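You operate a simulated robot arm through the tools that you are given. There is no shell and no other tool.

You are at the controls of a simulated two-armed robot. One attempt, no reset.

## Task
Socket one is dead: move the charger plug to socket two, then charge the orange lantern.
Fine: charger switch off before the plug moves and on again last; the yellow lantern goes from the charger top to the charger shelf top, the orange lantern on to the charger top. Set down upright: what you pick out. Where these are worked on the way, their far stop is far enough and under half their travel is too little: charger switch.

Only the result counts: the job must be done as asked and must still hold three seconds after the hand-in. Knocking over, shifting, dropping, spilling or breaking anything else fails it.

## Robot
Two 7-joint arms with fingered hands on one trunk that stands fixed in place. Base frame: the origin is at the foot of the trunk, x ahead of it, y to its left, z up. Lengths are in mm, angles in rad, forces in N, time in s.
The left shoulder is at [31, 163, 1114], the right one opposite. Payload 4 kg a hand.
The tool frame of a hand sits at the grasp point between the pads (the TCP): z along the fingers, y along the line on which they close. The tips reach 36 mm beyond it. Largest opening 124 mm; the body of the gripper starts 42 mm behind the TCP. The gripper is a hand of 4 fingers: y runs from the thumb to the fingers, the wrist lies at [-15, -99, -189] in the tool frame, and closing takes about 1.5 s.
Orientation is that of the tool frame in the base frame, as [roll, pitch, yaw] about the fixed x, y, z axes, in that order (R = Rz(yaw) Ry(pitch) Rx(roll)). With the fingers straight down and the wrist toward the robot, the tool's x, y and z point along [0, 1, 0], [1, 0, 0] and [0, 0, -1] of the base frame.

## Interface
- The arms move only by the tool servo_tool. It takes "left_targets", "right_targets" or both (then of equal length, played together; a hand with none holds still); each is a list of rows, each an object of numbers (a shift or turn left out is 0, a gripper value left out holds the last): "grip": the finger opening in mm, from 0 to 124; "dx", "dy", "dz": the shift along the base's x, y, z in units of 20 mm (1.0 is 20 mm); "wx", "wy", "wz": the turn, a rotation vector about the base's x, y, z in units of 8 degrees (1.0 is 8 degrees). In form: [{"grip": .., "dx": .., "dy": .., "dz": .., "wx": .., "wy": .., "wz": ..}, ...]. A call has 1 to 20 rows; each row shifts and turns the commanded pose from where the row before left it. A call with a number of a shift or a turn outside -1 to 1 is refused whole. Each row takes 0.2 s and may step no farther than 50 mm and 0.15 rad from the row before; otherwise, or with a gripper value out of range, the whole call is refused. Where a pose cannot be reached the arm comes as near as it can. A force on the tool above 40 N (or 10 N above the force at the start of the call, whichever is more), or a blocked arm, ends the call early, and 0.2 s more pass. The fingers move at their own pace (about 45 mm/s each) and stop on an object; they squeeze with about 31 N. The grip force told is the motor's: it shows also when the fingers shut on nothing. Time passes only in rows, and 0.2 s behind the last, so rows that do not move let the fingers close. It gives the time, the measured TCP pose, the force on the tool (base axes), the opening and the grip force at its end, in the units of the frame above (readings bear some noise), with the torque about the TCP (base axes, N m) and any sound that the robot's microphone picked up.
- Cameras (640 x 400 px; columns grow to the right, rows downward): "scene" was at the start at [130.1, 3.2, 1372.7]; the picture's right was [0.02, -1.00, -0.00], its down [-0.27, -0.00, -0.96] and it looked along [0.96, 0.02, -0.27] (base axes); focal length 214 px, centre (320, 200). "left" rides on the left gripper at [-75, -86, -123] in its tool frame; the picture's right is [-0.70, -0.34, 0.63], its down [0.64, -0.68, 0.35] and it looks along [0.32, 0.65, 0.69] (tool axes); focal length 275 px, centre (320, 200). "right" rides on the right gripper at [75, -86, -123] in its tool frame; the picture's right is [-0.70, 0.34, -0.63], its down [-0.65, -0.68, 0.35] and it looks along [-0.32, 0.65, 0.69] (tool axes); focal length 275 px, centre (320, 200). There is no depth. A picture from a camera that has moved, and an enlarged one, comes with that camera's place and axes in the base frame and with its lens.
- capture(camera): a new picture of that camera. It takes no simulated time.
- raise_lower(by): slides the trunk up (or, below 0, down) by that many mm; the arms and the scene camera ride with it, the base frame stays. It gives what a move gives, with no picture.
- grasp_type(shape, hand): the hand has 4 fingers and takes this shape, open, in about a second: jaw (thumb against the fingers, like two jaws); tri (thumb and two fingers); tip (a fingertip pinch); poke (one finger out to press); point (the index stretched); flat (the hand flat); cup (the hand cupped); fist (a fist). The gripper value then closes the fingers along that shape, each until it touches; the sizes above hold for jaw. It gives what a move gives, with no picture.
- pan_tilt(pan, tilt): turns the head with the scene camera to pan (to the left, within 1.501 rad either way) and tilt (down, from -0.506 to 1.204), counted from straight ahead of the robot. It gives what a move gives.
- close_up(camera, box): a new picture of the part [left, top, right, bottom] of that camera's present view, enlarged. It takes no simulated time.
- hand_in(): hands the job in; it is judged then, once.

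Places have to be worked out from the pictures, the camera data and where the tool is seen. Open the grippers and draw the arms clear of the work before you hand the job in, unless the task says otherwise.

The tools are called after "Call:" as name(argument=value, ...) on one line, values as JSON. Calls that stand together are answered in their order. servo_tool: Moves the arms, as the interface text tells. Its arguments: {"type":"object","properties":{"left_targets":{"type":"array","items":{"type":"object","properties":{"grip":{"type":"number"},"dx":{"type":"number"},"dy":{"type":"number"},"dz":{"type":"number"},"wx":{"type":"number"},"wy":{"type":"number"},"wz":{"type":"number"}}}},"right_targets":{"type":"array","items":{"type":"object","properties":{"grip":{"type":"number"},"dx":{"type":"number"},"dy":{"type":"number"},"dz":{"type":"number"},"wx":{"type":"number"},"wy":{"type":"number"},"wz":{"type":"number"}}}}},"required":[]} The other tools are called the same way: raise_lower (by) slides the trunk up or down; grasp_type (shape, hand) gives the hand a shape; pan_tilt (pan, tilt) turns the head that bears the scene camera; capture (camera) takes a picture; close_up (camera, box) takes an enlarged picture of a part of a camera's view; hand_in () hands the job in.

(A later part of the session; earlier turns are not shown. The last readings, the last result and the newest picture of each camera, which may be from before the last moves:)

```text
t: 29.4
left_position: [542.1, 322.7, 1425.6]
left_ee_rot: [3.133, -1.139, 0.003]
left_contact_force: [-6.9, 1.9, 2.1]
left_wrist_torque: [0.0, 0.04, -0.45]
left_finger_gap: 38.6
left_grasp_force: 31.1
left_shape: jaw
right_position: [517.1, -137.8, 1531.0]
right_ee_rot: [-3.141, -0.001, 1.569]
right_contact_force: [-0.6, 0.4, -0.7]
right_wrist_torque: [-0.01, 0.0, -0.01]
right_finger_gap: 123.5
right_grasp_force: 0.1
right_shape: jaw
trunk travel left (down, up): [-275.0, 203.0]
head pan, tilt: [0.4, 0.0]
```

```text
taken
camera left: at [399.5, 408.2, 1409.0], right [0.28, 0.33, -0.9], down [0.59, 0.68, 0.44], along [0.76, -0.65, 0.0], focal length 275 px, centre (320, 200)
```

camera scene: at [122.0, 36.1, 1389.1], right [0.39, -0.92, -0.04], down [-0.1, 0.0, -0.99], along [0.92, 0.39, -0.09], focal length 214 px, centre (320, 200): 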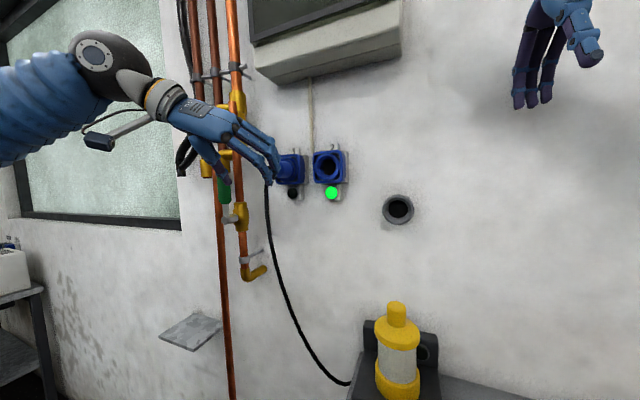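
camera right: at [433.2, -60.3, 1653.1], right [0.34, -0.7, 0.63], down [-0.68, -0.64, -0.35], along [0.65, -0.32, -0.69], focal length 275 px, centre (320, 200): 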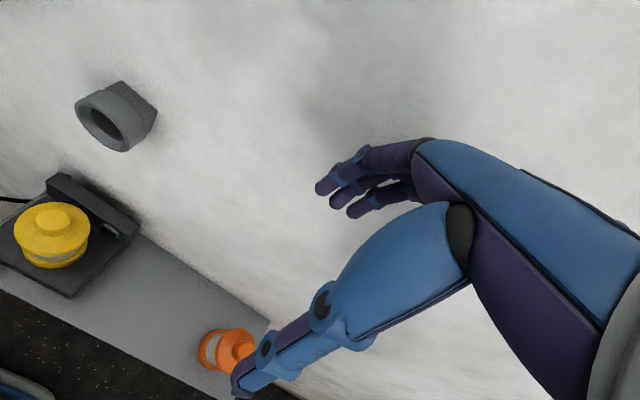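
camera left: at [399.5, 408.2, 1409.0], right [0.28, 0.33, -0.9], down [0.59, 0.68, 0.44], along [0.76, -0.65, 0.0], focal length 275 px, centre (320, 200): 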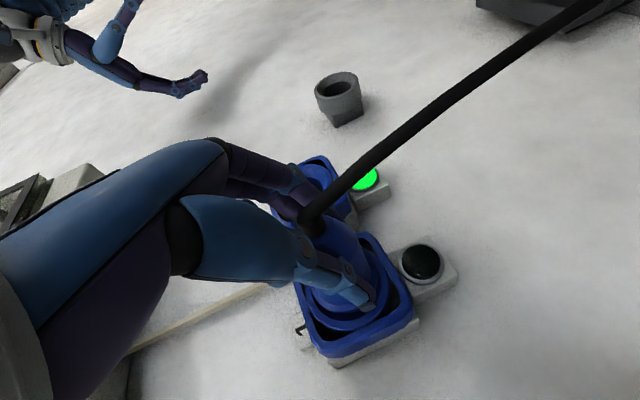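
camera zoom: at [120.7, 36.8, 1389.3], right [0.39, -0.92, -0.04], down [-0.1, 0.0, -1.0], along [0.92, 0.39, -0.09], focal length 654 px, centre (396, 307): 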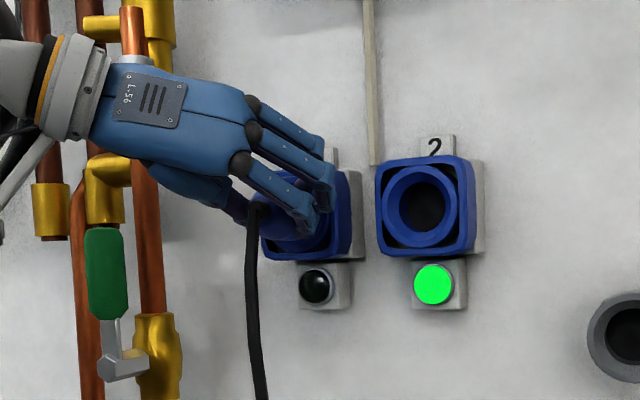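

The jaw closed at 38.6 mm with firm force, but the plug's tail looks to have shifted in y. I'll zoom to check whether the plug tilted.

Call:
close_up(camera="left", box=[240, 130, 480, 380])

Call:
close_up(camera="scene", box=[255, 130, 355, 205])

```text
1.60 times, centred on (360, 255) of left
camera zoom: at [399.5, 408.2, 1409.0], right [0.28, 0.33, -0.9], down [0.59, 0.68, 0.44], along [0.76, -0.65, 0.0], focal length 440 px, centre (256, 112)
```

zoom: 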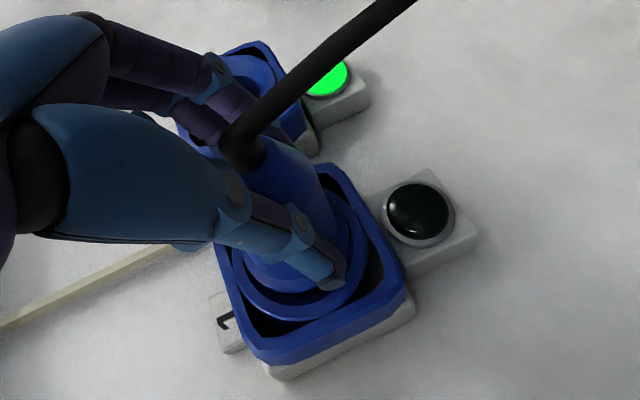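

```text
5.33 times, centred on (305, 168) of scene
camera zoom: at [120.7, 36.8, 1389.3], right [0.39, -0.92, -0.04], down [-0.1, 0.0, -1.0], along [0.92, 0.39, -0.09], focal length 1144 px, centre (400, 373)
```

zoom: 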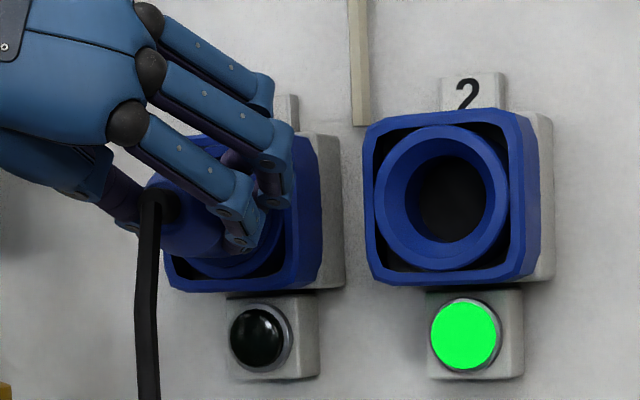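

The squeeze yawed the plug, with thumb and fingers contacting at different points along its length. I'll release, back off, and re-grip with the fingers nearly straight down across the body so the pinch doesn't twist it.

Call:
servo_tool(left_targets=[{"grip": 90}, {}, {}, {}, {}, {"dx": -0.8}, {"dx": -0.8}, {"dx": -0.8}, {"dx": -0.8}, {}])

Call:
close_up(camera="scene", box=[190, 100, 400, 230])

Call:
capture(camera="left")

```text
t: 31.6
left_position: [481.3, 323.5, 1426.4]
left_ee_rot: [3.137, -1.134, -0.001]
left_contact_force: [0.7, 0.6, -0.3]
left_wrist_torque: [-0.02, 0.02, 0.0]
left_finger_gap: 89.9
left_grasp_force: 0.1
left_shape: jaw
right_position: [517.7, -137.2, 1529.9]
right_ee_rot: [3.141, -0.002, 1.568]
right_contact_force: [-0.2, 0.8, 0.0]
right_wrist_torque: [-0.03, 0.0, 0.0]
right_finger_gap: 123.8
right_grasp_force: 0.1
right_shape: jaw
trunk travel left (down, up): [-275.0, 203.0]
head pan, tilt: [0.4, 0.0]
```

```text
3.05 times, centred on (295, 165) of scene
camera zoom: at [122.1, 36.6, 1389.1], right [0.39, -0.92, -0.04], down [-0.1, 0.0, -0.99], along [0.92, 0.39, -0.09], focal length 654 px, centre (396, 307)
```

zoom: 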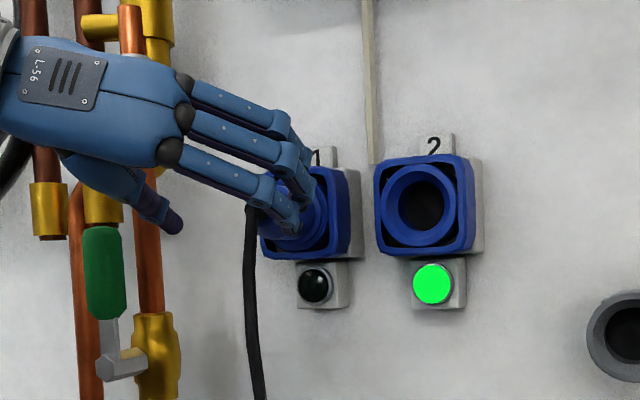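

```text
taken
camera left: at [337.7, 408.2, 1408.3], right [0.28, 0.33, -0.9], down [0.59, 0.68, 0.44], along [0.76, -0.65, 0.0], focal length 275 px, centre (320, 200)
```

left: 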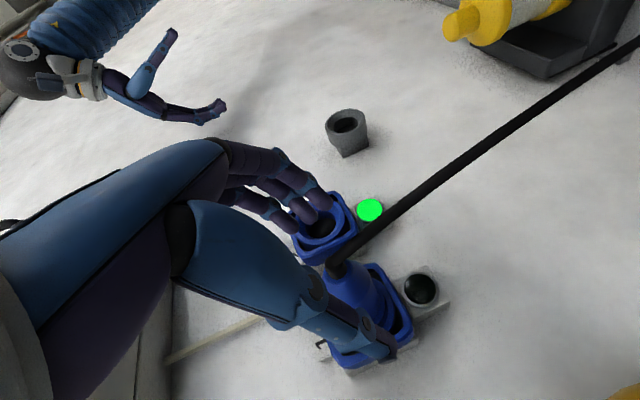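

The plug stayed slightly yawed but is still in the socket. I'll swing the hand to nearly vertical (20° tilt) at this stand-off, lowering the TCP to the plug axis height.

Call:
servo_tool(left_targets=[{"wy": 0.8, "dz": -0.07}, {"wy": 0.8, "dz": -0.07}, {"wy": 0.8, "dz": -0.07}, {"wy": 0.8, "dz": -0.07}, {"wy": 0.8, "dz": -0.07}, {"wy": 0.8, "dz": -0.07}, {"wy": 0.825, "dz": -0.08}, {}])

Call:
close_up(camera="scene", box=[190, 100, 400, 230])

Call:
capture(camera="left")

```text
t: 33.4
left_position: [478.9, 324.6, 1416.2]
left_ee_rot: [3.137, -0.349, -0.001]
left_contact_force: [-0.6, 0.2, -0.1]
left_wrist_torque: [0.0, -0.03, 0.0]
left_finger_gap: 89.7
left_grasp_force: 0.1
left_shape: jaw
right_position: [517.2, -136.0, 1531.1]
right_ee_rot: [-3.141, -0.001, 1.569]
right_contact_force: [-0.4, 0.2, 0.6]
right_wrist_torque: [0.01, -0.01, 0.03]
right_finger_gap: 123.8
right_grasp_force: 0.1
right_shape: jaw
trunk travel left (down, up): [-275.0, 203.0]
head pan, tilt: [0.4, 0.0]
```

```text
3.05 times, centred on (295, 165) of scene
camera zoom: at [121.2, 37.0, 1389.2], right [0.39, -0.92, -0.04], down [-0.1, 0.0, -0.99], along [0.92, 0.39, -0.09], focal length 654 px, centre (396, 307)
```

zoom: 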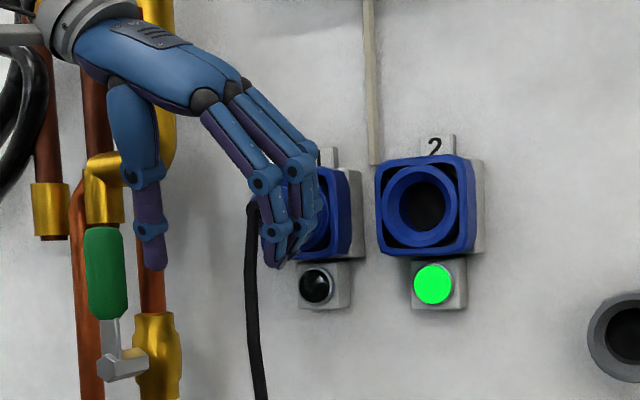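

```text
taken
camera left: at [366.1, 409.0, 1504.1], right [-0.44, 0.33, -0.84], down [0.72, 0.68, -0.11], along [0.53, -0.65, -0.54], focal length 275 px, centre (320, 200)
```

left: 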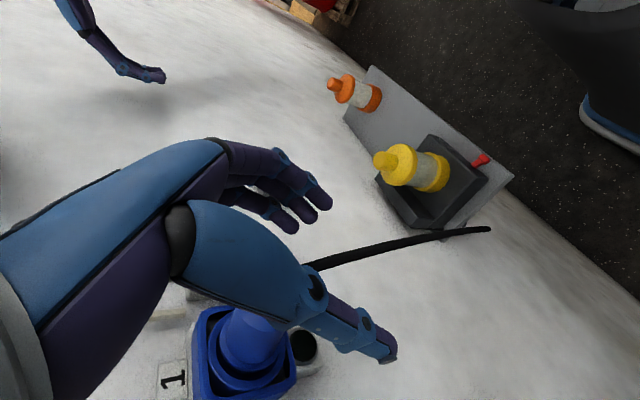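

To get the finger row forward onto the cylindrical body without touching the socket box, I'll go fully vertical and then slide forward to x≈558.

Call:
servo_tool(left_targets=[{"wy": 0.84}, {"wy": 0.83}, {"wy": 0.83}, {"dx": 0.8}, {"dx": 0.8}, {"dx": 0.8}, {"dx": 0.8}, {"dx": 0.6}, {}])

Call:
close_up(camera="scene", box=[190, 100, 400, 230])

Call:
capture(camera="left")

```text
t: 35.4
left_position: [537.6, 312.7, 1429.1]
left_ee_rot: [-3.139, -0.021, -0.005]
left_contact_force: [-0.3, 0.4, -0.4]
left_wrist_torque: [-0.03, -0.01, -0.01]
left_finger_gap: 90.0
left_grasp_force: 0.1
left_shape: jaw
right_position: [501.6, -145.2, 1535.9]
right_ee_rot: [3.129, -0.006, 1.569]
right_contact_force: [0.2, 0.3, 0.4]
right_wrist_torque: [-0.01, 0.0, 0.05]
right_finger_gap: 123.7
right_grasp_force: 0.1
right_shape: jaw
trunk travel left (down, up): [-275.0, 203.0]
head pan, tilt: [0.4, 0.0]
```

```text
3.05 times, centred on (295, 165) of scene
camera zoom: at [105.9, 29.0, 1391.2], right [0.39, -0.92, -0.04], down [-0.09, 0.01, -1.0], along [0.92, 0.39, -0.08], focal length 654 px, centre (396, 307)
```

zoom: 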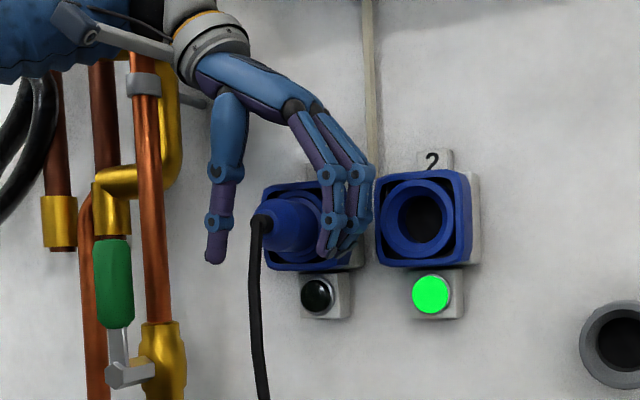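

```text
taken
camera left: at [459.8, 397.9, 1549.1], right [-0.68, 0.34, -0.65], down [0.65, 0.68, -0.33], along [0.33, -0.65, -0.69], focal length 275 px, centre (320, 200)
```

left: 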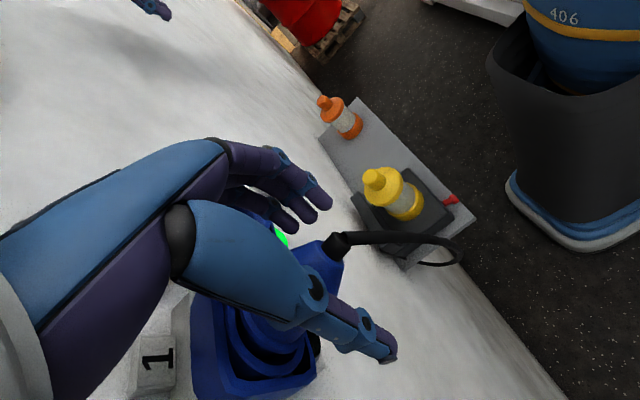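

The reading shows the whole body pushed back about 16 mm, so part of the left arm (wrist or forearm) is pressing on something, likely the cabinet. I'll back off immediately and tilt back.

Call:
servo_tool(left_targets=[{"dx": -0.8}, {"dx": -0.8}, {"dx": -0.8}, {"dx": -0.8}, {}])

Call:
capture(camera="scene")

```text
t: 36.6
left_position: [492.2, 324.2, 1417.2]
left_ee_rot: [3.137, -0.001, 0.002]
left_contact_force: [0.1, 0.1, 0.0]
left_wrist_torque: [-0.05, 0.01, -0.01]
left_finger_gap: 89.9
left_grasp_force: 0.0
left_shape: jaw
right_position: [518.0, -134.6, 1528.6]
right_ee_rot: [-3.139, -0.001, 1.571]
right_contact_force: [1.5, -0.9, -0.7]
right_wrist_torque: [-0.02, 0.02, -0.03]
right_finger_gap: 123.6
right_grasp_force: 0.0
right_shape: jaw
trunk travel left (down, up): [-275.0, 203.0]
head pan, tilt: [0.4, 0.0]
```

```text
taken
camera scene: at [122.6, 37.9, 1388.9], right [0.39, -0.92, -0.04], down [-0.1, 0.0, -0.99], along [0.92, 0.39, -0.09], focal length 214 px, centre (320, 200)
```

scene: 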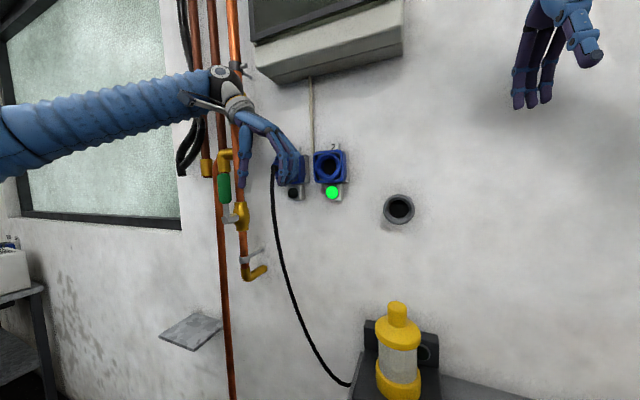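

Everything is back to its normal pose and the pipes and cabinet look unchanged. A 20° tilt keeps the forearm off the pipes, so I'll tilt back by 20°, raise 8 mm and slide in to x≈549, checking for deflection.

Call:
servo_tool(left_targets=[{"wy": -0.84, "dz": 0.15}, {"wy": -0.83, "dz": 0.15}, {"wy": -0.83, "dz": 0.1}, {"dx": 0.7}, {"dx": 0.7}, {"dx": 0.7}, {}])

Call:
close_up(camera="scene", box=[190, 100, 400, 230])

Call:
capture(camera="left")

```text
t: 38.2
left_position: [532.4, 323.1, 1424.4]
left_ee_rot: [3.136, -0.35, 0.002]
left_contact_force: [0.2, 0.0, 0.1]
left_wrist_torque: [0.02, 0.03, 0.0]
left_finger_gap: 89.9
left_grasp_force: 0.0
left_shape: jaw
right_position: [517.3, -136.6, 1528.8]
right_ee_rot: [3.141, -0.001, 1.57]
right_contact_force: [0.7, -0.1, 0.0]
right_wrist_torque: [-0.02, 0.01, 0.01]
right_finger_gap: 124.0
right_grasp_force: 0.0
right_shape: jaw
trunk travel left (down, up): [-275.0, 203.0]
head pan, tilt: [0.4, 0.0]
```

```text
3.05 times, centred on (295, 165) of scene
camera zoom: at [121.5, 37.0, 1389.1], right [0.39, -0.92, -0.04], down [-0.1, 0.0, -0.99], along [0.92, 0.39, -0.09], focal length 654 px, centre (396, 307)
```

zoom: 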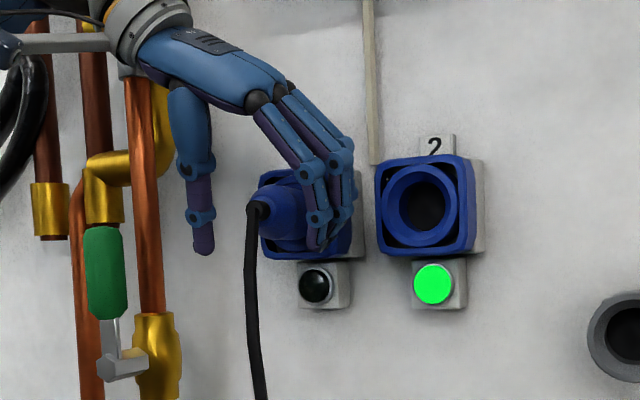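

```text
taken
camera left: at [419.7, 408.6, 1513.5], right [-0.44, 0.33, -0.84], down [0.72, 0.68, -0.11], along [0.53, -0.65, -0.54], focal length 275 px, centre (320, 200)
```

left: 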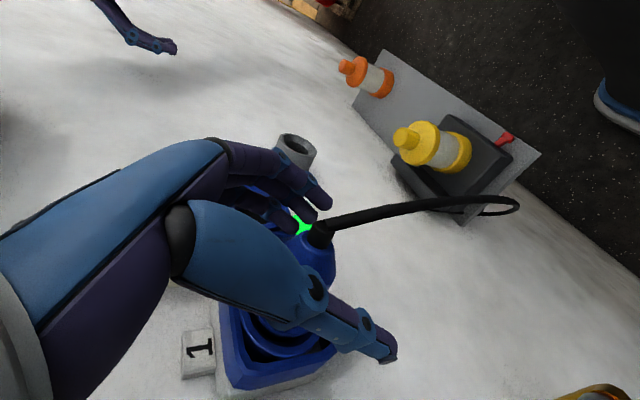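

No deflection this time: right hand and camera are at their usual positions. I'll go the last 17 mm and recheck.

Call:
servo_tool(left_targets=[{"dx": 0.45}, {"dx": 0.4}, {}])

Call:
close_up(camera="scene", box=[250, 120, 360, 200])

Call:
close_up(camera="left", box=[180, 150, 420, 400])

```text
t: 39.0
left_position: [549.9, 323.1, 1424.6]
left_ee_rot: [3.138, -0.351, 0.001]
left_contact_force: [-0.2, 0.7, -0.3]
left_wrist_torque: [0.0, -0.01, -0.02]
left_finger_gap: 89.8
left_grasp_force: 0.0
left_shape: jaw
right_position: [518.8, -136.2, 1531.0]
right_ee_rot: [-3.141, -0.001, 1.569]
right_contact_force: [-0.4, 0.3, 0.6]
right_wrist_torque: [0.03, 0.01, 0.01]
right_finger_gap: 123.7
right_grasp_force: 0.1
right_shape: jaw
trunk travel left (down, up): [-275.0, 203.0]
head pan, tilt: [0.4, 0.0]
```

```text
5.00 times, centred on (305, 160) of scene
camera zoom: at [121.7, 36.7, 1389.1], right [0.39, -0.92, -0.04], down [-0.1, 0.0, -0.99], along [0.92, 0.39, -0.09], focal length 1072 px, centre (395, 400)
```

zoom: 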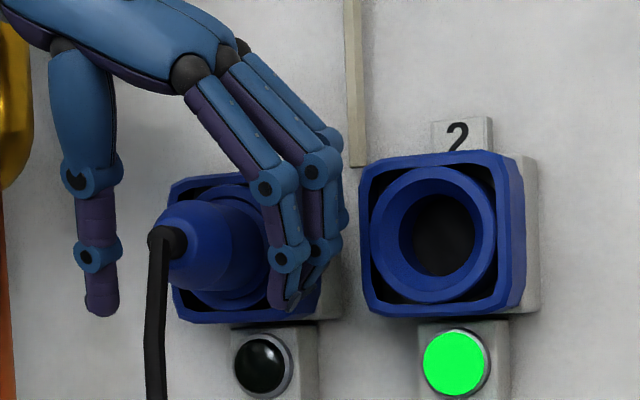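

```text
1.60 times, centred on (300, 275) of left
camera zoom: at [437.2, 408.3, 1512.8], right [-0.44, 0.33, -0.84], down [0.72, 0.68, -0.11], along [0.53, -0.65, -0.54], focal length 440 px, centre (352, 80)
```

zoom: 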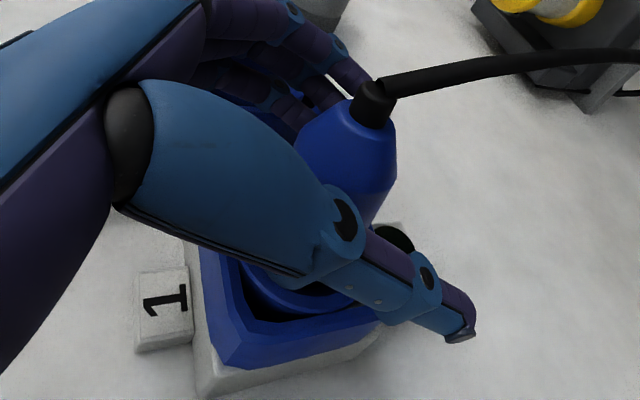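

The view is good, with thumb left, fingers right and the cable clear. Closing the jaw now.

Call:
servo_tool(left_targets=[{"grip": 40}, {}, {}, {}, {"grip": 10}, {}, {}, {}])

Call:
close_up(camera="scene", box=[250, 120, 360, 200])

Call:
close_up(camera="left", box=[180, 150, 420, 400])

```text
t: 40.8
left_position: [548.2, 324.0, 1424.5]
left_ee_rot: [3.135, -0.351, 0.003]
left_contact_force: [-2.9, 4.2, -3.3]
left_wrist_torque: [-0.08, 0.13, -0.12]
left_finger_gap: 30.4
left_grasp_force: 30.5
left_shape: jaw
right_position: [517.2, -135.9, 1529.4]
right_ee_rot: [-3.141, 0.002, 1.57]
right_contact_force: [-1.1, 0.4, 0.0]
right_wrist_torque: [-0.02, 0.0, 0.0]
right_finger_gap: 123.5
right_grasp_force: 0.1
right_shape: jaw
trunk travel left (down, up): [-275.0, 203.0]
head pan, tilt: [0.4, 0.0]
```

```text
5.00 times, centred on (305, 160) of scene
camera zoom: at [121.7, 37.4, 1389.1], right [0.39, -0.92, -0.04], down [-0.1, 0.0, -0.99], along [0.92, 0.39, -0.09], focal length 1072 px, centre (395, 400)
```

zoom: 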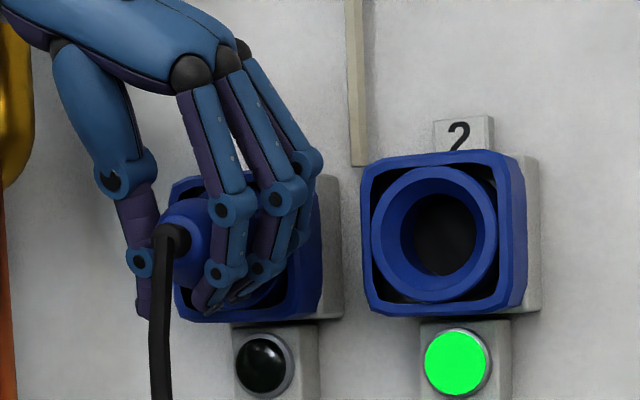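

```text
1.60 times, centred on (300, 275) of left
camera zoom: at [437.2, 409.3, 1512.4], right [-0.44, 0.33, -0.84], down [0.72, 0.68, -0.11], along [0.53, -0.65, -0.54], focal length 440 px, centre (352, 80)
```

zoom: 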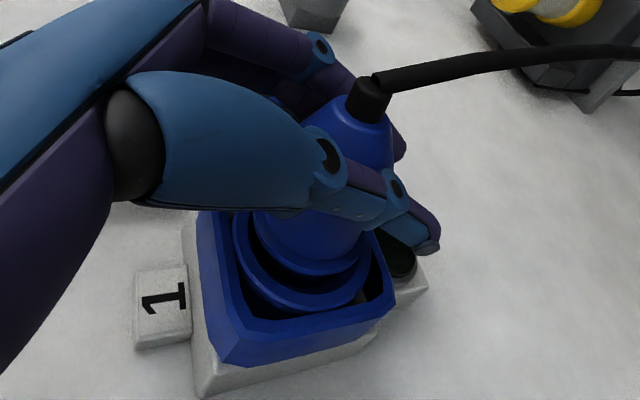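

The grip is firm, with the plug enclosed by thumb and fingers at a 30 mm gap. I'll pull straight back gently along −x and watch the force.

Call:
servo_tool(left_targets=[{"dx": -0.25}, {"dx": -0.25}, {"dx": -0.25}, {"dx": -0.25}, {}])

Call:
close_up(camera="scene", box=[250, 120, 360, 200])

Call:
close_up(camera="left", box=[180, 150, 420, 400])

```text
t: 42.0
left_position: [529.8, 324.4, 1423.5]
left_ee_rot: [3.138, -0.351, 0.001]
left_contact_force: [-0.3, 0.9, -2.1]
left_wrist_torque: [0.02, 0.05, 0.02]
left_finger_gap: 29.1
left_grasp_force: 31.2
left_shape: jaw
right_position: [519.0, -136.7, 1530.0]
right_ee_rot: [-3.141, 0.0, 1.569]
right_contact_force: [0.5, 0.2, -0.8]
right_wrist_torque: [0.01, 0.0, 0.03]
right_finger_gap: 123.7
right_grasp_force: 0.1
right_shape: jaw
trunk travel left (down, up): [-275.0, 203.0]
head pan, tilt: [0.4, 0.0]
```

```text
5.00 times, centred on (305, 160) of scene
camera zoom: at [122.1, 36.8, 1389.1], right [0.39, -0.92, -0.04], down [-0.1, 0.0, -0.99], along [0.92, 0.39, -0.09], focal length 1072 px, centre (395, 400)
```

zoom: 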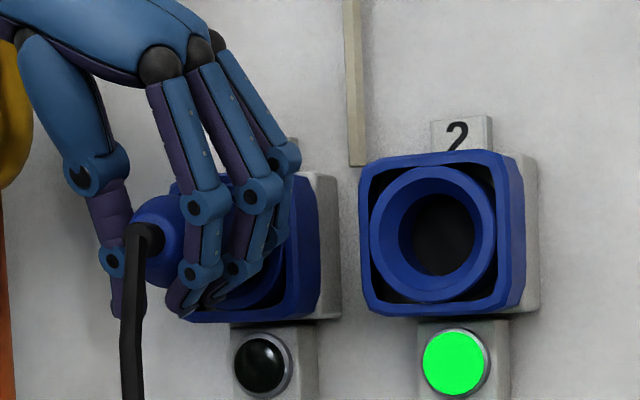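

```text
1.60 times, centred on (300, 275) of left
camera zoom: at [416.7, 409.0, 1512.1], right [-0.44, 0.33, -0.84], down [0.72, 0.68, -0.11], along [0.53, -0.65, -0.54], focal length 440 px, centre (352, 80)
```

zoom: 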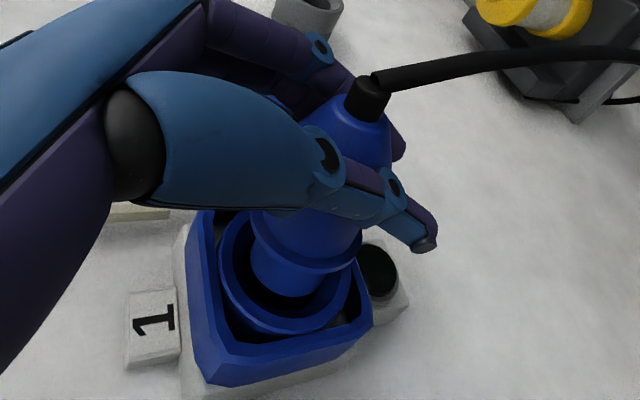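

The plug comes out smoothly with the hand, with no slip visible and its narrower nose now showing. I'll continue pulling to clear the socket.

Call:
servo_tool(left_targets=[{"dx": -0.4}, {"dx": -0.4}, {"dx": -0.4}, {"dx": -0.4}, {"dx": -0.4}, {}])

Call:
close_up(camera="scene", box=[250, 120, 360, 200])

Call:
close_up(camera="left", box=[180, 150, 420, 400])

```text
t: 43.4
left_position: [491.0, 323.4, 1424.9]
left_ee_rot: [3.14, -0.351, 0.002]
left_contact_force: [0.3, 0.4, -1.7]
left_wrist_torque: [0.0, 0.06, 0.02]
left_finger_gap: 29.4
left_grasp_force: 31.1
left_shape: jaw
right_position: [517.8, -136.6, 1529.3]
right_ee_rot: [3.142, -0.001, 1.569]
right_contact_force: [0.0, 0.6, -0.1]
right_wrist_torque: [0.0, -0.01, 0.02]
right_finger_gap: 123.6
right_grasp_force: 0.1
right_shape: jaw
trunk travel left (down, up): [-275.0, 203.0]
head pan, tilt: [0.4, 0.0]
```

```text
5.00 times, centred on (305, 160) of scene
camera zoom: at [122.0, 36.7, 1389.1], right [0.39, -0.92, -0.04], down [-0.1, 0.0, -0.99], along [0.92, 0.39, -0.09], focal length 1072 px, centre (395, 400)
```

zoom: 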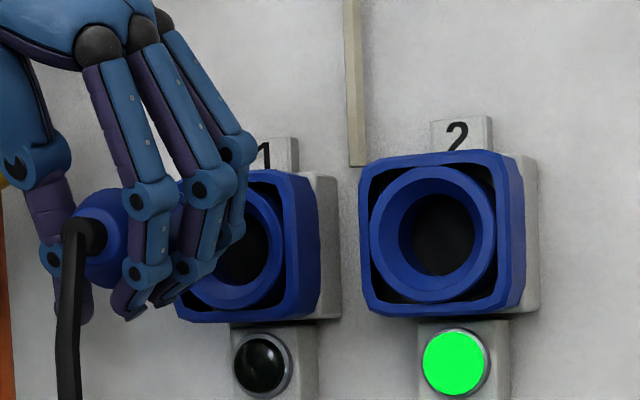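

```text
1.60 times, centred on (300, 275) of left
camera zoom: at [377.7, 409.1, 1512.0], right [-0.44, 0.33, -0.84], down [0.72, 0.68, -0.11], along [0.53, -0.65, -0.54], focal length 440 px, centre (352, 80)
```

zoom: 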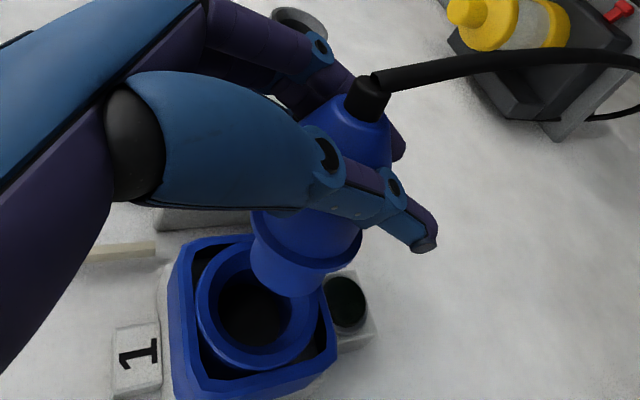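

The plug is free of socket 1. Before moving on I need its exact orientation in the hand, so I'll take enlarged views.

Call:
close_up(camera="left", box=[260, 180, 400, 340])

Call:
close_up(camera="scene", box=[240, 140, 310, 190])

```text
2.50 times, centred on (330, 260) of left
camera zoom: at [377.7, 409.1, 1512.0], right [-0.44, 0.33, -0.84], down [0.72, 0.68, -0.11], along [0.53, -0.65, -0.54], focal length 688 px, centre (295, 50)
```

zoom: 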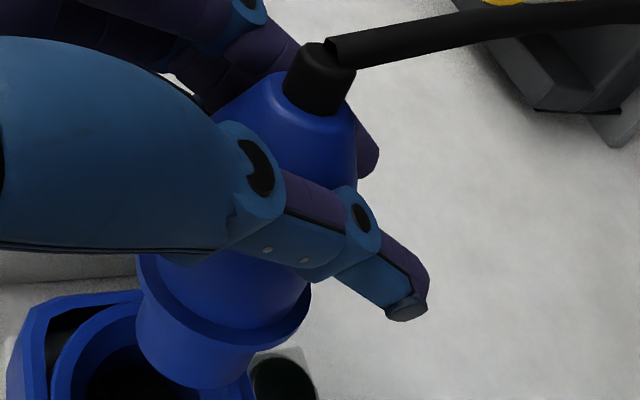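

```text
8.00 times, centred on (275, 165) of scene
camera zoom: at [122.0, 36.7, 1389.1], right [0.39, -0.92, -0.04], down [-0.1, 0.0, -0.99], along [0.92, 0.39, -0.09], focal length 1716 px, centre (680, 480)
```

zoom: 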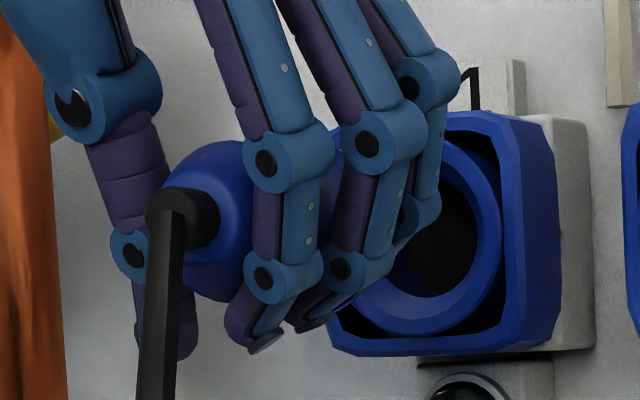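

The plug tail measures about (473, 314, 1419), so the plug is yawed about 8.6° in the hand, nose toward +y. To get the exact socket spacing, I'll shift the hand 108 mm right without rotating it and compare how socket 2 appears against the socket 1 view I just took.

Call:
servo_tool(left_targets=[{"dy": -0.6}, {"dy": -0.6}, {"dy": -0.6}, {"dy": -0.6}, {"dy": -0.6}, {"dy": -0.6}, {"dy": -0.6}, {"dy": -0.6}, {"dy": -0.6}, {}])

Call:
close_up(camera="left", box=[180, 150, 420, 400])

Call:
capture(camera="scene")

Call:
close_up(camera="scene", box=[250, 120, 360, 200])

```text
t: 45.6
left_position: [489.5, 215.9, 1422.9]
left_ee_rot: [3.135, -0.352, 0.004]
left_contact_force: [-0.2, -1.3, -1.0]
left_wrist_torque: [0.01, 0.04, -0.02]
left_finger_gap: 29.2
left_grasp_force: 30.6
left_shape: jaw
right_position: [517.4, -136.2, 1530.9]
right_ee_rot: [-3.141, 0.001, 1.569]
right_contact_force: [0.5, 0.5, -0.5]
right_wrist_torque: [-0.06, 0.03, 0.0]
right_finger_gap: 123.8
right_grasp_force: 0.2
right_shape: jaw
trunk travel left (down, up): [-275.0, 203.0]
head pan, tilt: [0.4, 0.0]
```

```text
1.60 times, centred on (300, 275) of left
camera zoom: at [377.6, 300.8, 1511.1], right [-0.44, 0.33, -0.84], down [0.72, 0.68, -0.11], along [0.53, -0.65, -0.54], focal length 440 px, centre (352, 80)
```

zoom: 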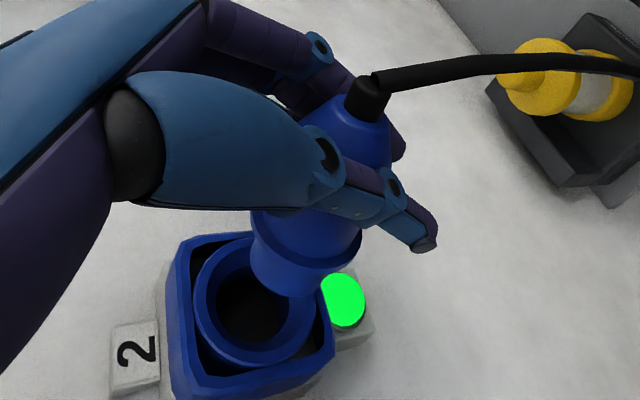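

```text
taken
camera scene: at [121.7, 37.2, 1389.1], right [0.39, -0.92, -0.04], down [-0.1, 0.0, -0.99], along [0.92, 0.39, -0.09], focal length 214 px, centre (320, 200)
```

scene: 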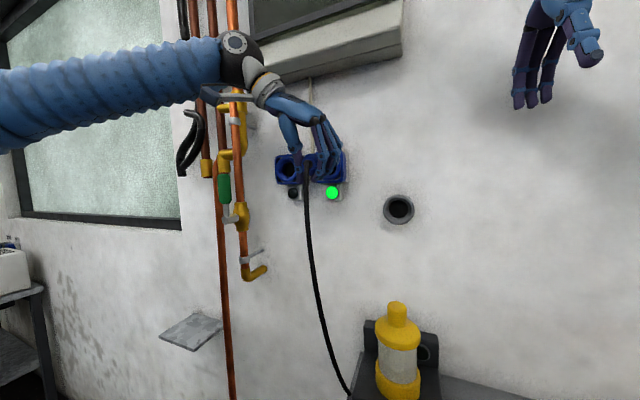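

```text
5.00 times, centred on (305, 160) of scene
camera zoom: at [121.7, 37.2, 1389.1], right [0.39, -0.92, -0.04], down [-0.1, 0.0, -0.99], along [0.92, 0.39, -0.09], focal length 1072 px, centre (395, 400)
```

zoom: 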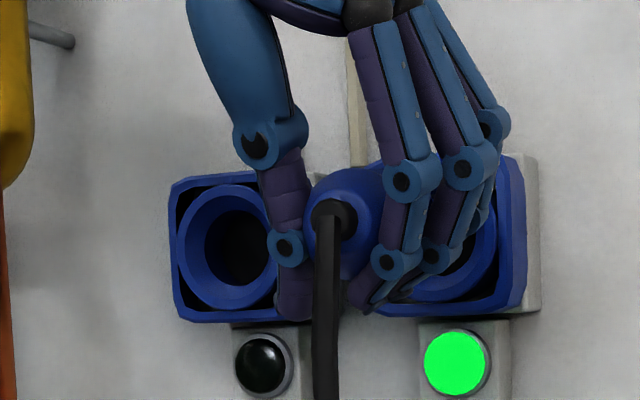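

Socket 2 appears almost exactly where socket 1 did, so the spacing is close to 108–110 mm. I'll take the matching enlarged view for a finer comparison.

Call:
close_up(camera="left", box=[260, 180, 400, 340])

Call:
close_up(camera="scene", box=[270, 140, 340, 190])

```text
2.50 times, centred on (330, 260) of left
camera zoom: at [377.6, 300.8, 1511.1], right [-0.44, 0.33, -0.84], down [0.72, 0.68, -0.11], along [0.53, -0.65, -0.54], focal length 688 px, centre (295, 50)
```

zoom: 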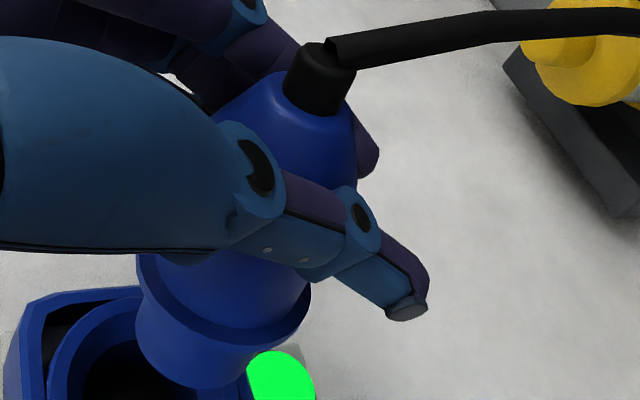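

```text
8.00 times, centred on (305, 165) of scene
camera zoom: at [121.7, 37.2, 1389.1], right [0.39, -0.92, -0.04], down [-0.1, 0.0, -0.99], along [0.92, 0.39, -0.09], focal length 1716 px, centre (440, 480)
```

zoom: 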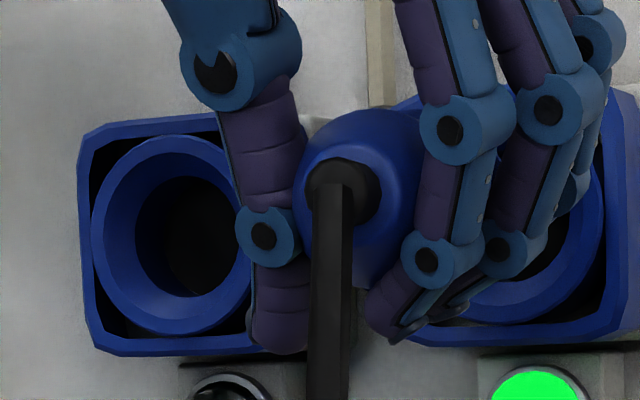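

The socket spacing is about 109 mm, so socket 2's centre is near (600, 216, 1416). The scene view also confirms the plug's yaw in the hand at about 0.15 rad. I'll turn the hand −8.6° about z to square the plug and shift +6 mm in y to line its axis up with socket 2.

Call:
servo_tool(left_targets=[{"wz": -0.54, "dy": 0.15}, {"wz": -0.535, "dy": 0.16}, {}, {}])

Call:
close_up(camera="left", box=[180, 150, 420, 400])

Call:
close_up(camera="scene", box=[270, 140, 340, 190])

```text
t: 46.6
left_position: [489.4, 222.2, 1424.2]
left_ee_rot: [3.136, -0.35, -0.148]
left_contact_force: [0.4, 0.1, -2.0]
left_wrist_torque: [0.01, 0.09, 0.02]
left_finger_gap: 29.3
left_grasp_force: 31.3
left_shape: jaw
right_position: [516.8, -135.9, 1529.3]
right_ee_rot: [-3.142, 0.0, 1.569]
right_contact_force: [-0.1, 0.2, -0.3]
right_wrist_torque: [-0.01, 0.0, -0.01]
right_finger_gap: 123.9
right_grasp_force: 0.1
right_shape: jaw
trunk travel left (down, up): [-275.0, 203.0]
head pan, tilt: [0.4, 0.0]
```

```text
1.60 times, centred on (300, 275) of left
camera zoom: at [391.8, 322.9, 1511.7], right [-0.38, 0.39, -0.84], down [0.82, 0.56, -0.11], along [0.43, -0.72, -0.54], focal length 440 px, centre (352, 80)
```

zoom: 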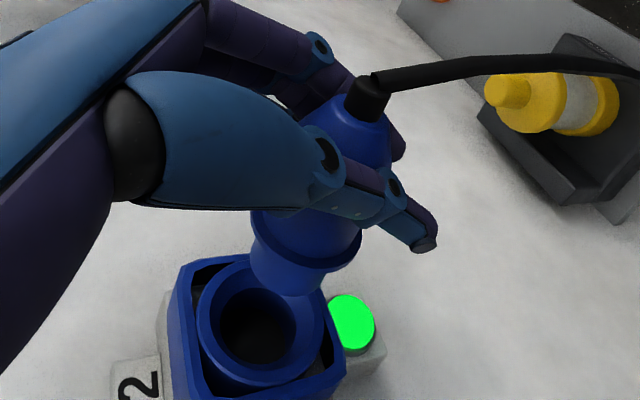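

```text
8.00 times, centred on (305, 165) of scene
camera zoom: at [122.0, 36.9, 1389.1], right [0.39, -0.92, -0.04], down [-0.1, 0.0, -0.99], along [0.92, 0.39, -0.09], focal length 1716 px, centre (440, 480)
```

zoom: 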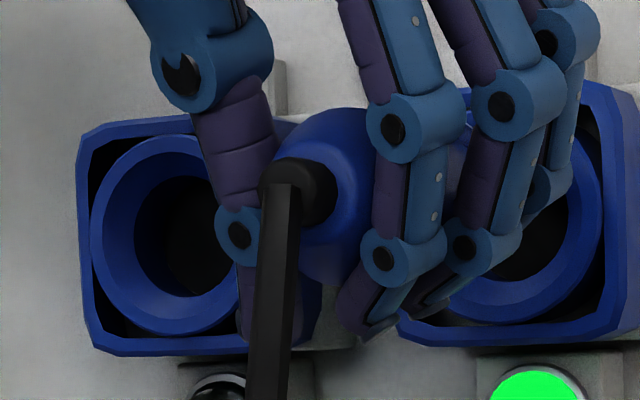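

The plug axis now projects straight through socket 2's ring centre. From the scene view its tail is at about (470, 216, 1418.6), against the ring at (600, 216, 1417). I'll advance 36 mm so the nose is just short of the ring and check again.

Call:
servo_tool(left_targets=[{"dx": 0.6}, {"dx": 0.6}, {"dx": 0.6}, {}])

Call:
close_up(camera="left", box=[200, 200, 380, 370])

Call:
close_up(camera="scene", box=[270, 140, 340, 190])

```text
t: 47.6
left_position: [525.5, 220.9, 1423.6]
left_ee_rot: [3.139, -0.352, -0.149]
left_contact_force: [-0.1, 0.3, -2.2]
left_wrist_torque: [-0.02, 0.05, 0.01]
left_finger_gap: 29.4
left_grasp_force: 31.1
left_shape: jaw
right_position: [516.7, -135.5, 1530.4]
right_ee_rot: [3.141, -0.001, 1.569]
right_contact_force: [0.1, -0.3, 0.2]
right_wrist_torque: [0.0, 0.0, 0.0]
right_finger_gap: 123.9
right_grasp_force: 0.0
right_shape: jaw
trunk travel left (down, up): [-275.0, 203.0]
head pan, tilt: [0.4, 0.0]
```

```text
2.35 times, centred on (290, 285) of left
camera zoom: at [427.4, 322.3, 1512.4], right [-0.38, 0.4, -0.84], down [0.82, 0.56, -0.11], along [0.43, -0.72, -0.54], focal length 648 px, centre (391, 0)
```

zoom: 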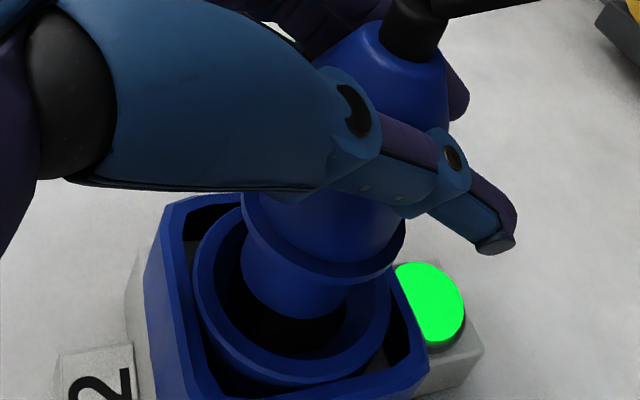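

```text
8.00 times, centred on (305, 165) of scene
camera zoom: at [121.5, 36.9, 1389.1], right [0.39, -0.92, -0.04], down [-0.1, 0.0, -0.99], along [0.92, 0.39, -0.09], focal length 1716 px, centre (440, 480)
```

zoom: 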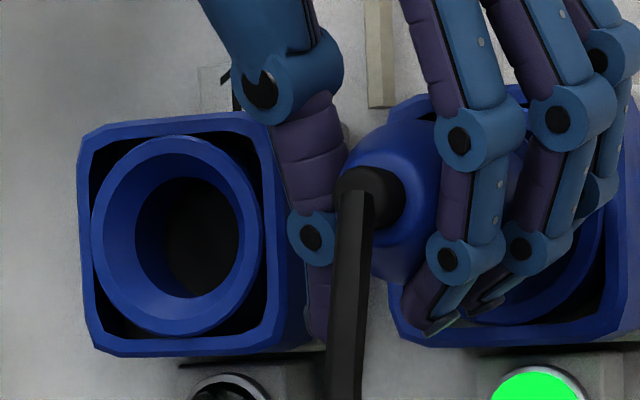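

The nose is entering the ring opening, nicely centred with no contact force. I'll continue inserting in small steps.

Call:
servo_tool(left_targets=[{"dx": 0.25}, {"dx": 0.25}, {"dx": 0.25}, {"dx": 0.2}, {}])

Call:
close_up(camera="left", box=[200, 200, 380, 370])

Call:
close_up(camera="scene", box=[270, 140, 340, 190])

```text
t: 48.8
left_position: [544.6, 223.0, 1425.1]
left_ee_rot: [3.138, -0.351, -0.148]
left_contact_force: [0.2, 0.3, -2.1]
left_wrist_torque: [0.01, 0.03, 0.01]
left_finger_gap: 29.6
left_grasp_force: 31.3
left_shape: jaw
right_position: [516.7, -137.1, 1529.1]
right_ee_rot: [-3.14, -0.001, 1.567]
right_contact_force: [0.6, -1.1, 0.2]
right_wrist_torque: [0.0, -0.01, 0.01]
right_finger_gap: 123.5
right_grasp_force: 0.1
right_shape: jaw
trunk travel left (down, up): [-275.0, 203.0]
head pan, tilt: [0.4, 0.0]
```

```text
2.35 times, centred on (290, 285) of left
camera zoom: at [446.7, 323.1, 1513.0], right [-0.38, 0.4, -0.84], down [0.82, 0.56, -0.11], along [0.43, -0.72, -0.54], focal length 648 px, centre (391, 0)
```

zoom: 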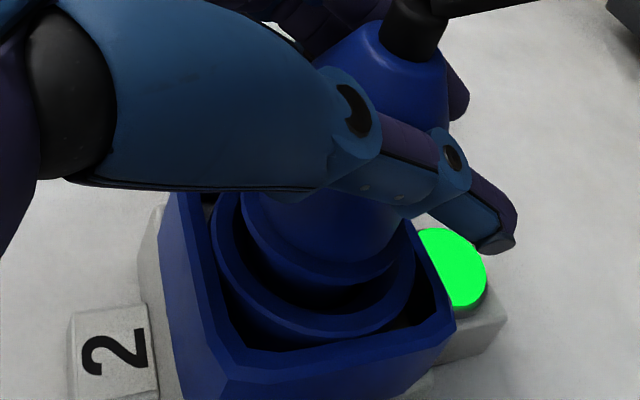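

```text
8.00 times, centred on (305, 165) of scene
camera zoom: at [121.8, 36.7, 1389.1], right [0.39, -0.92, -0.04], down [-0.1, 0.0, -0.99], along [0.92, 0.39, -0.09], focal length 1716 px, centre (440, 480)
```

zoom: 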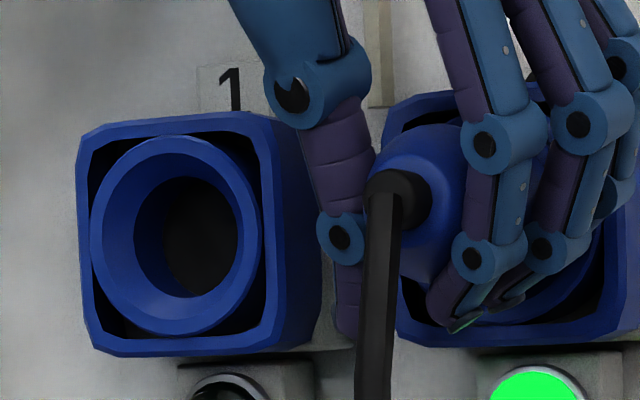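

Still no resistance, and the collar is reaching the ring. I'll keep pushing in 3 mm steps, watching for contact.

Call:
servo_tool(left_targets=[{"dx": 0.15}, {"dx": 0.15}, {"dx": 0.15}, {}])

Call:
close_up(camera="left", box=[200, 200, 380, 370])

```text
t: 49.8
left_position: [553.6, 222.0, 1424.7]
left_ee_rot: [3.137, -0.35, -0.147]
left_contact_force: [-5.1, 2.2, -2.0]
left_wrist_torque: [0.01, 0.13, -0.12]
left_finger_gap: 29.1
left_grasp_force: 31.4
left_shape: jaw
right_position: [516.8, -136.7, 1530.0]
right_ee_rot: [3.141, 0.001, 1.568]
right_contact_force: [1.0, -0.7, 0.0]
right_wrist_torque: [0.0, -0.03, -0.02]
right_finger_gap: 123.6
right_grasp_force: 0.0
right_shape: jaw
trunk travel left (down, up): [-275.0, 203.0]
head pan, tilt: [0.4, 0.0]
```

```text
2.35 times, centred on (290, 285) of left
camera zoom: at [454.9, 322.6, 1512.3], right [-0.38, 0.4, -0.84], down [0.82, 0.56, -0.11], along [0.43, -0.72, -0.54], focal length 648 px, centre (391, 0)
```

zoom: 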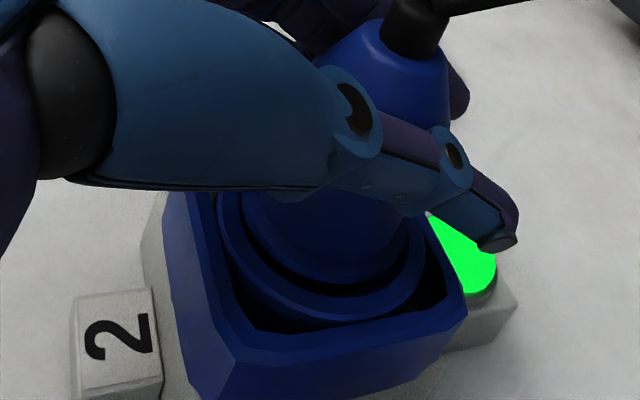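

Light contact of about 5 N at x=553.6, close to the predicted seating depth. I'll press further in 2 mm steps.

Call:
servo_tool(left_targets=[{"dx": 0.1}, {"dx": 0.1}, {"dx": 0.1}, {}])

Call:
close_up(camera="left", box=[200, 200, 380, 370])

Call:
close_up(camera="scene", box=[270, 140, 340, 190])

```text
t: 50.8
left_position: [555.2, 221.7, 1427.2]
left_ee_rot: [3.136, -0.354, -0.151]
left_contact_force: [-31.7, 2.3, -11.8]
left_wrist_torque: [0.16, 0.58, -0.58]
left_finger_gap: 28.3
left_grasp_force: 30.7
left_shape: jaw
right_position: [512.6, -136.0, 1529.9]
right_ee_rot: [3.138, 0.001, 1.571]
right_contact_force: [0.1, 0.0, 1.1]
right_wrist_torque: [-0.01, 0.01, 0.01]
right_finger_gap: 123.6
right_grasp_force: 0.1
right_shape: jaw
trunk travel left (down, up): [-275.0, 203.0]
head pan, tilt: [0.4, 0.0]
```

```text
2.35 times, centred on (290, 285) of left
camera zoom: at [457.3, 323.7, 1513.5], right [-0.38, 0.4, -0.84], down [0.82, 0.56, -0.1], along [0.43, -0.72, -0.54], focal length 648 px, centre (391, 0)
```

zoom: 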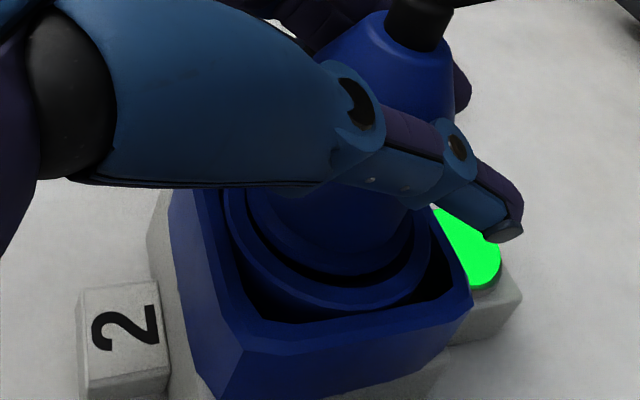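

```text
8.00 times, centred on (305, 165) of scene
camera zoom: at [118.3, 37.3, 1389.4], right [0.39, -0.92, -0.04], down [-0.1, 0.0, -1.0], along [0.92, 0.39, -0.09], focal length 1716 px, centre (440, 480)
```

zoom: 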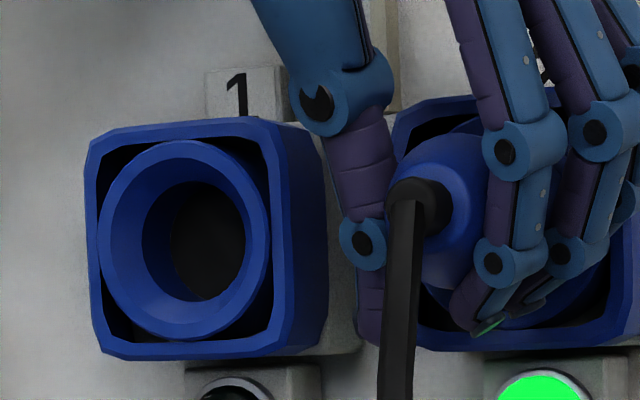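

Force climbed sharply to 32 N within 2 mm, and triangulation puts the tail at (535, 215, 1419), close to the original seated depth of about 537. I'll relax slightly, open the hand and inspect the seating.

Call:
servo_tool(left_targets=[{"dx": -0.15}, {"grip": 60}, {"grip": 90}, {}, {}, {}])

Call:
close_up(camera="left", box=[200, 200, 380, 370])

Call:
close_up(camera="scene", box=[270, 140, 340, 190])

```text
t: 52.2
left_position: [555.6, 222.2, 1425.2]
left_ee_rot: [3.137, -0.351, -0.15]
left_contact_force: [-0.2, -0.2, -0.5]
left_wrist_torque: [0.04, -0.01, -0.01]
left_finger_gap: 89.5
left_grasp_force: 0.0
left_shape: jaw
right_position: [518.4, -136.9, 1530.6]
right_ee_rot: [-3.141, -0.002, 1.569]
right_contact_force: [0.6, 0.8, -0.2]
right_wrist_torque: [0.0, 0.04, 0.01]
right_finger_gap: 123.5
right_grasp_force: 0.0
right_shape: jaw
trunk travel left (down, up): [-275.0, 203.0]
head pan, tilt: [0.4, 0.0]
```

```text
2.35 times, centred on (290, 285) of left
camera zoom: at [458.3, 322.9, 1512.7], right [-0.38, 0.4, -0.84], down [0.82, 0.56, -0.11], along [0.43, -0.72, -0.54], focal length 648 px, centre (391, 0)
```

zoom: 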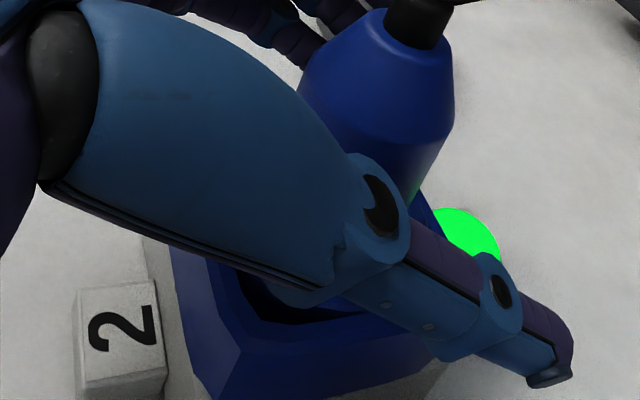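

```text
8.00 times, centred on (305, 165) of scene
camera zoom: at [121.7, 36.8, 1389.1], right [0.39, -0.92, -0.04], down [-0.1, 0.0, -0.99], along [0.92, 0.39, -0.09], focal length 1716 px, centre (440, 480)
```

zoom: 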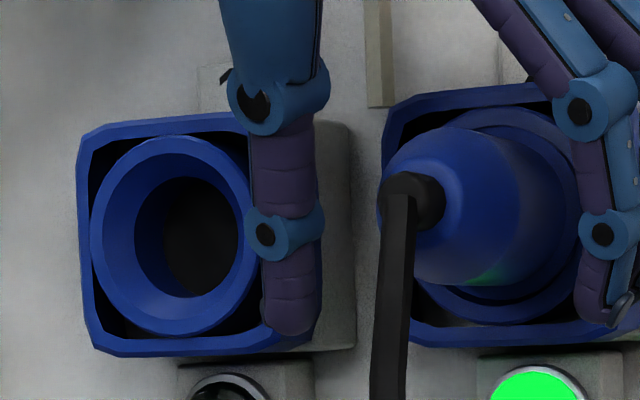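

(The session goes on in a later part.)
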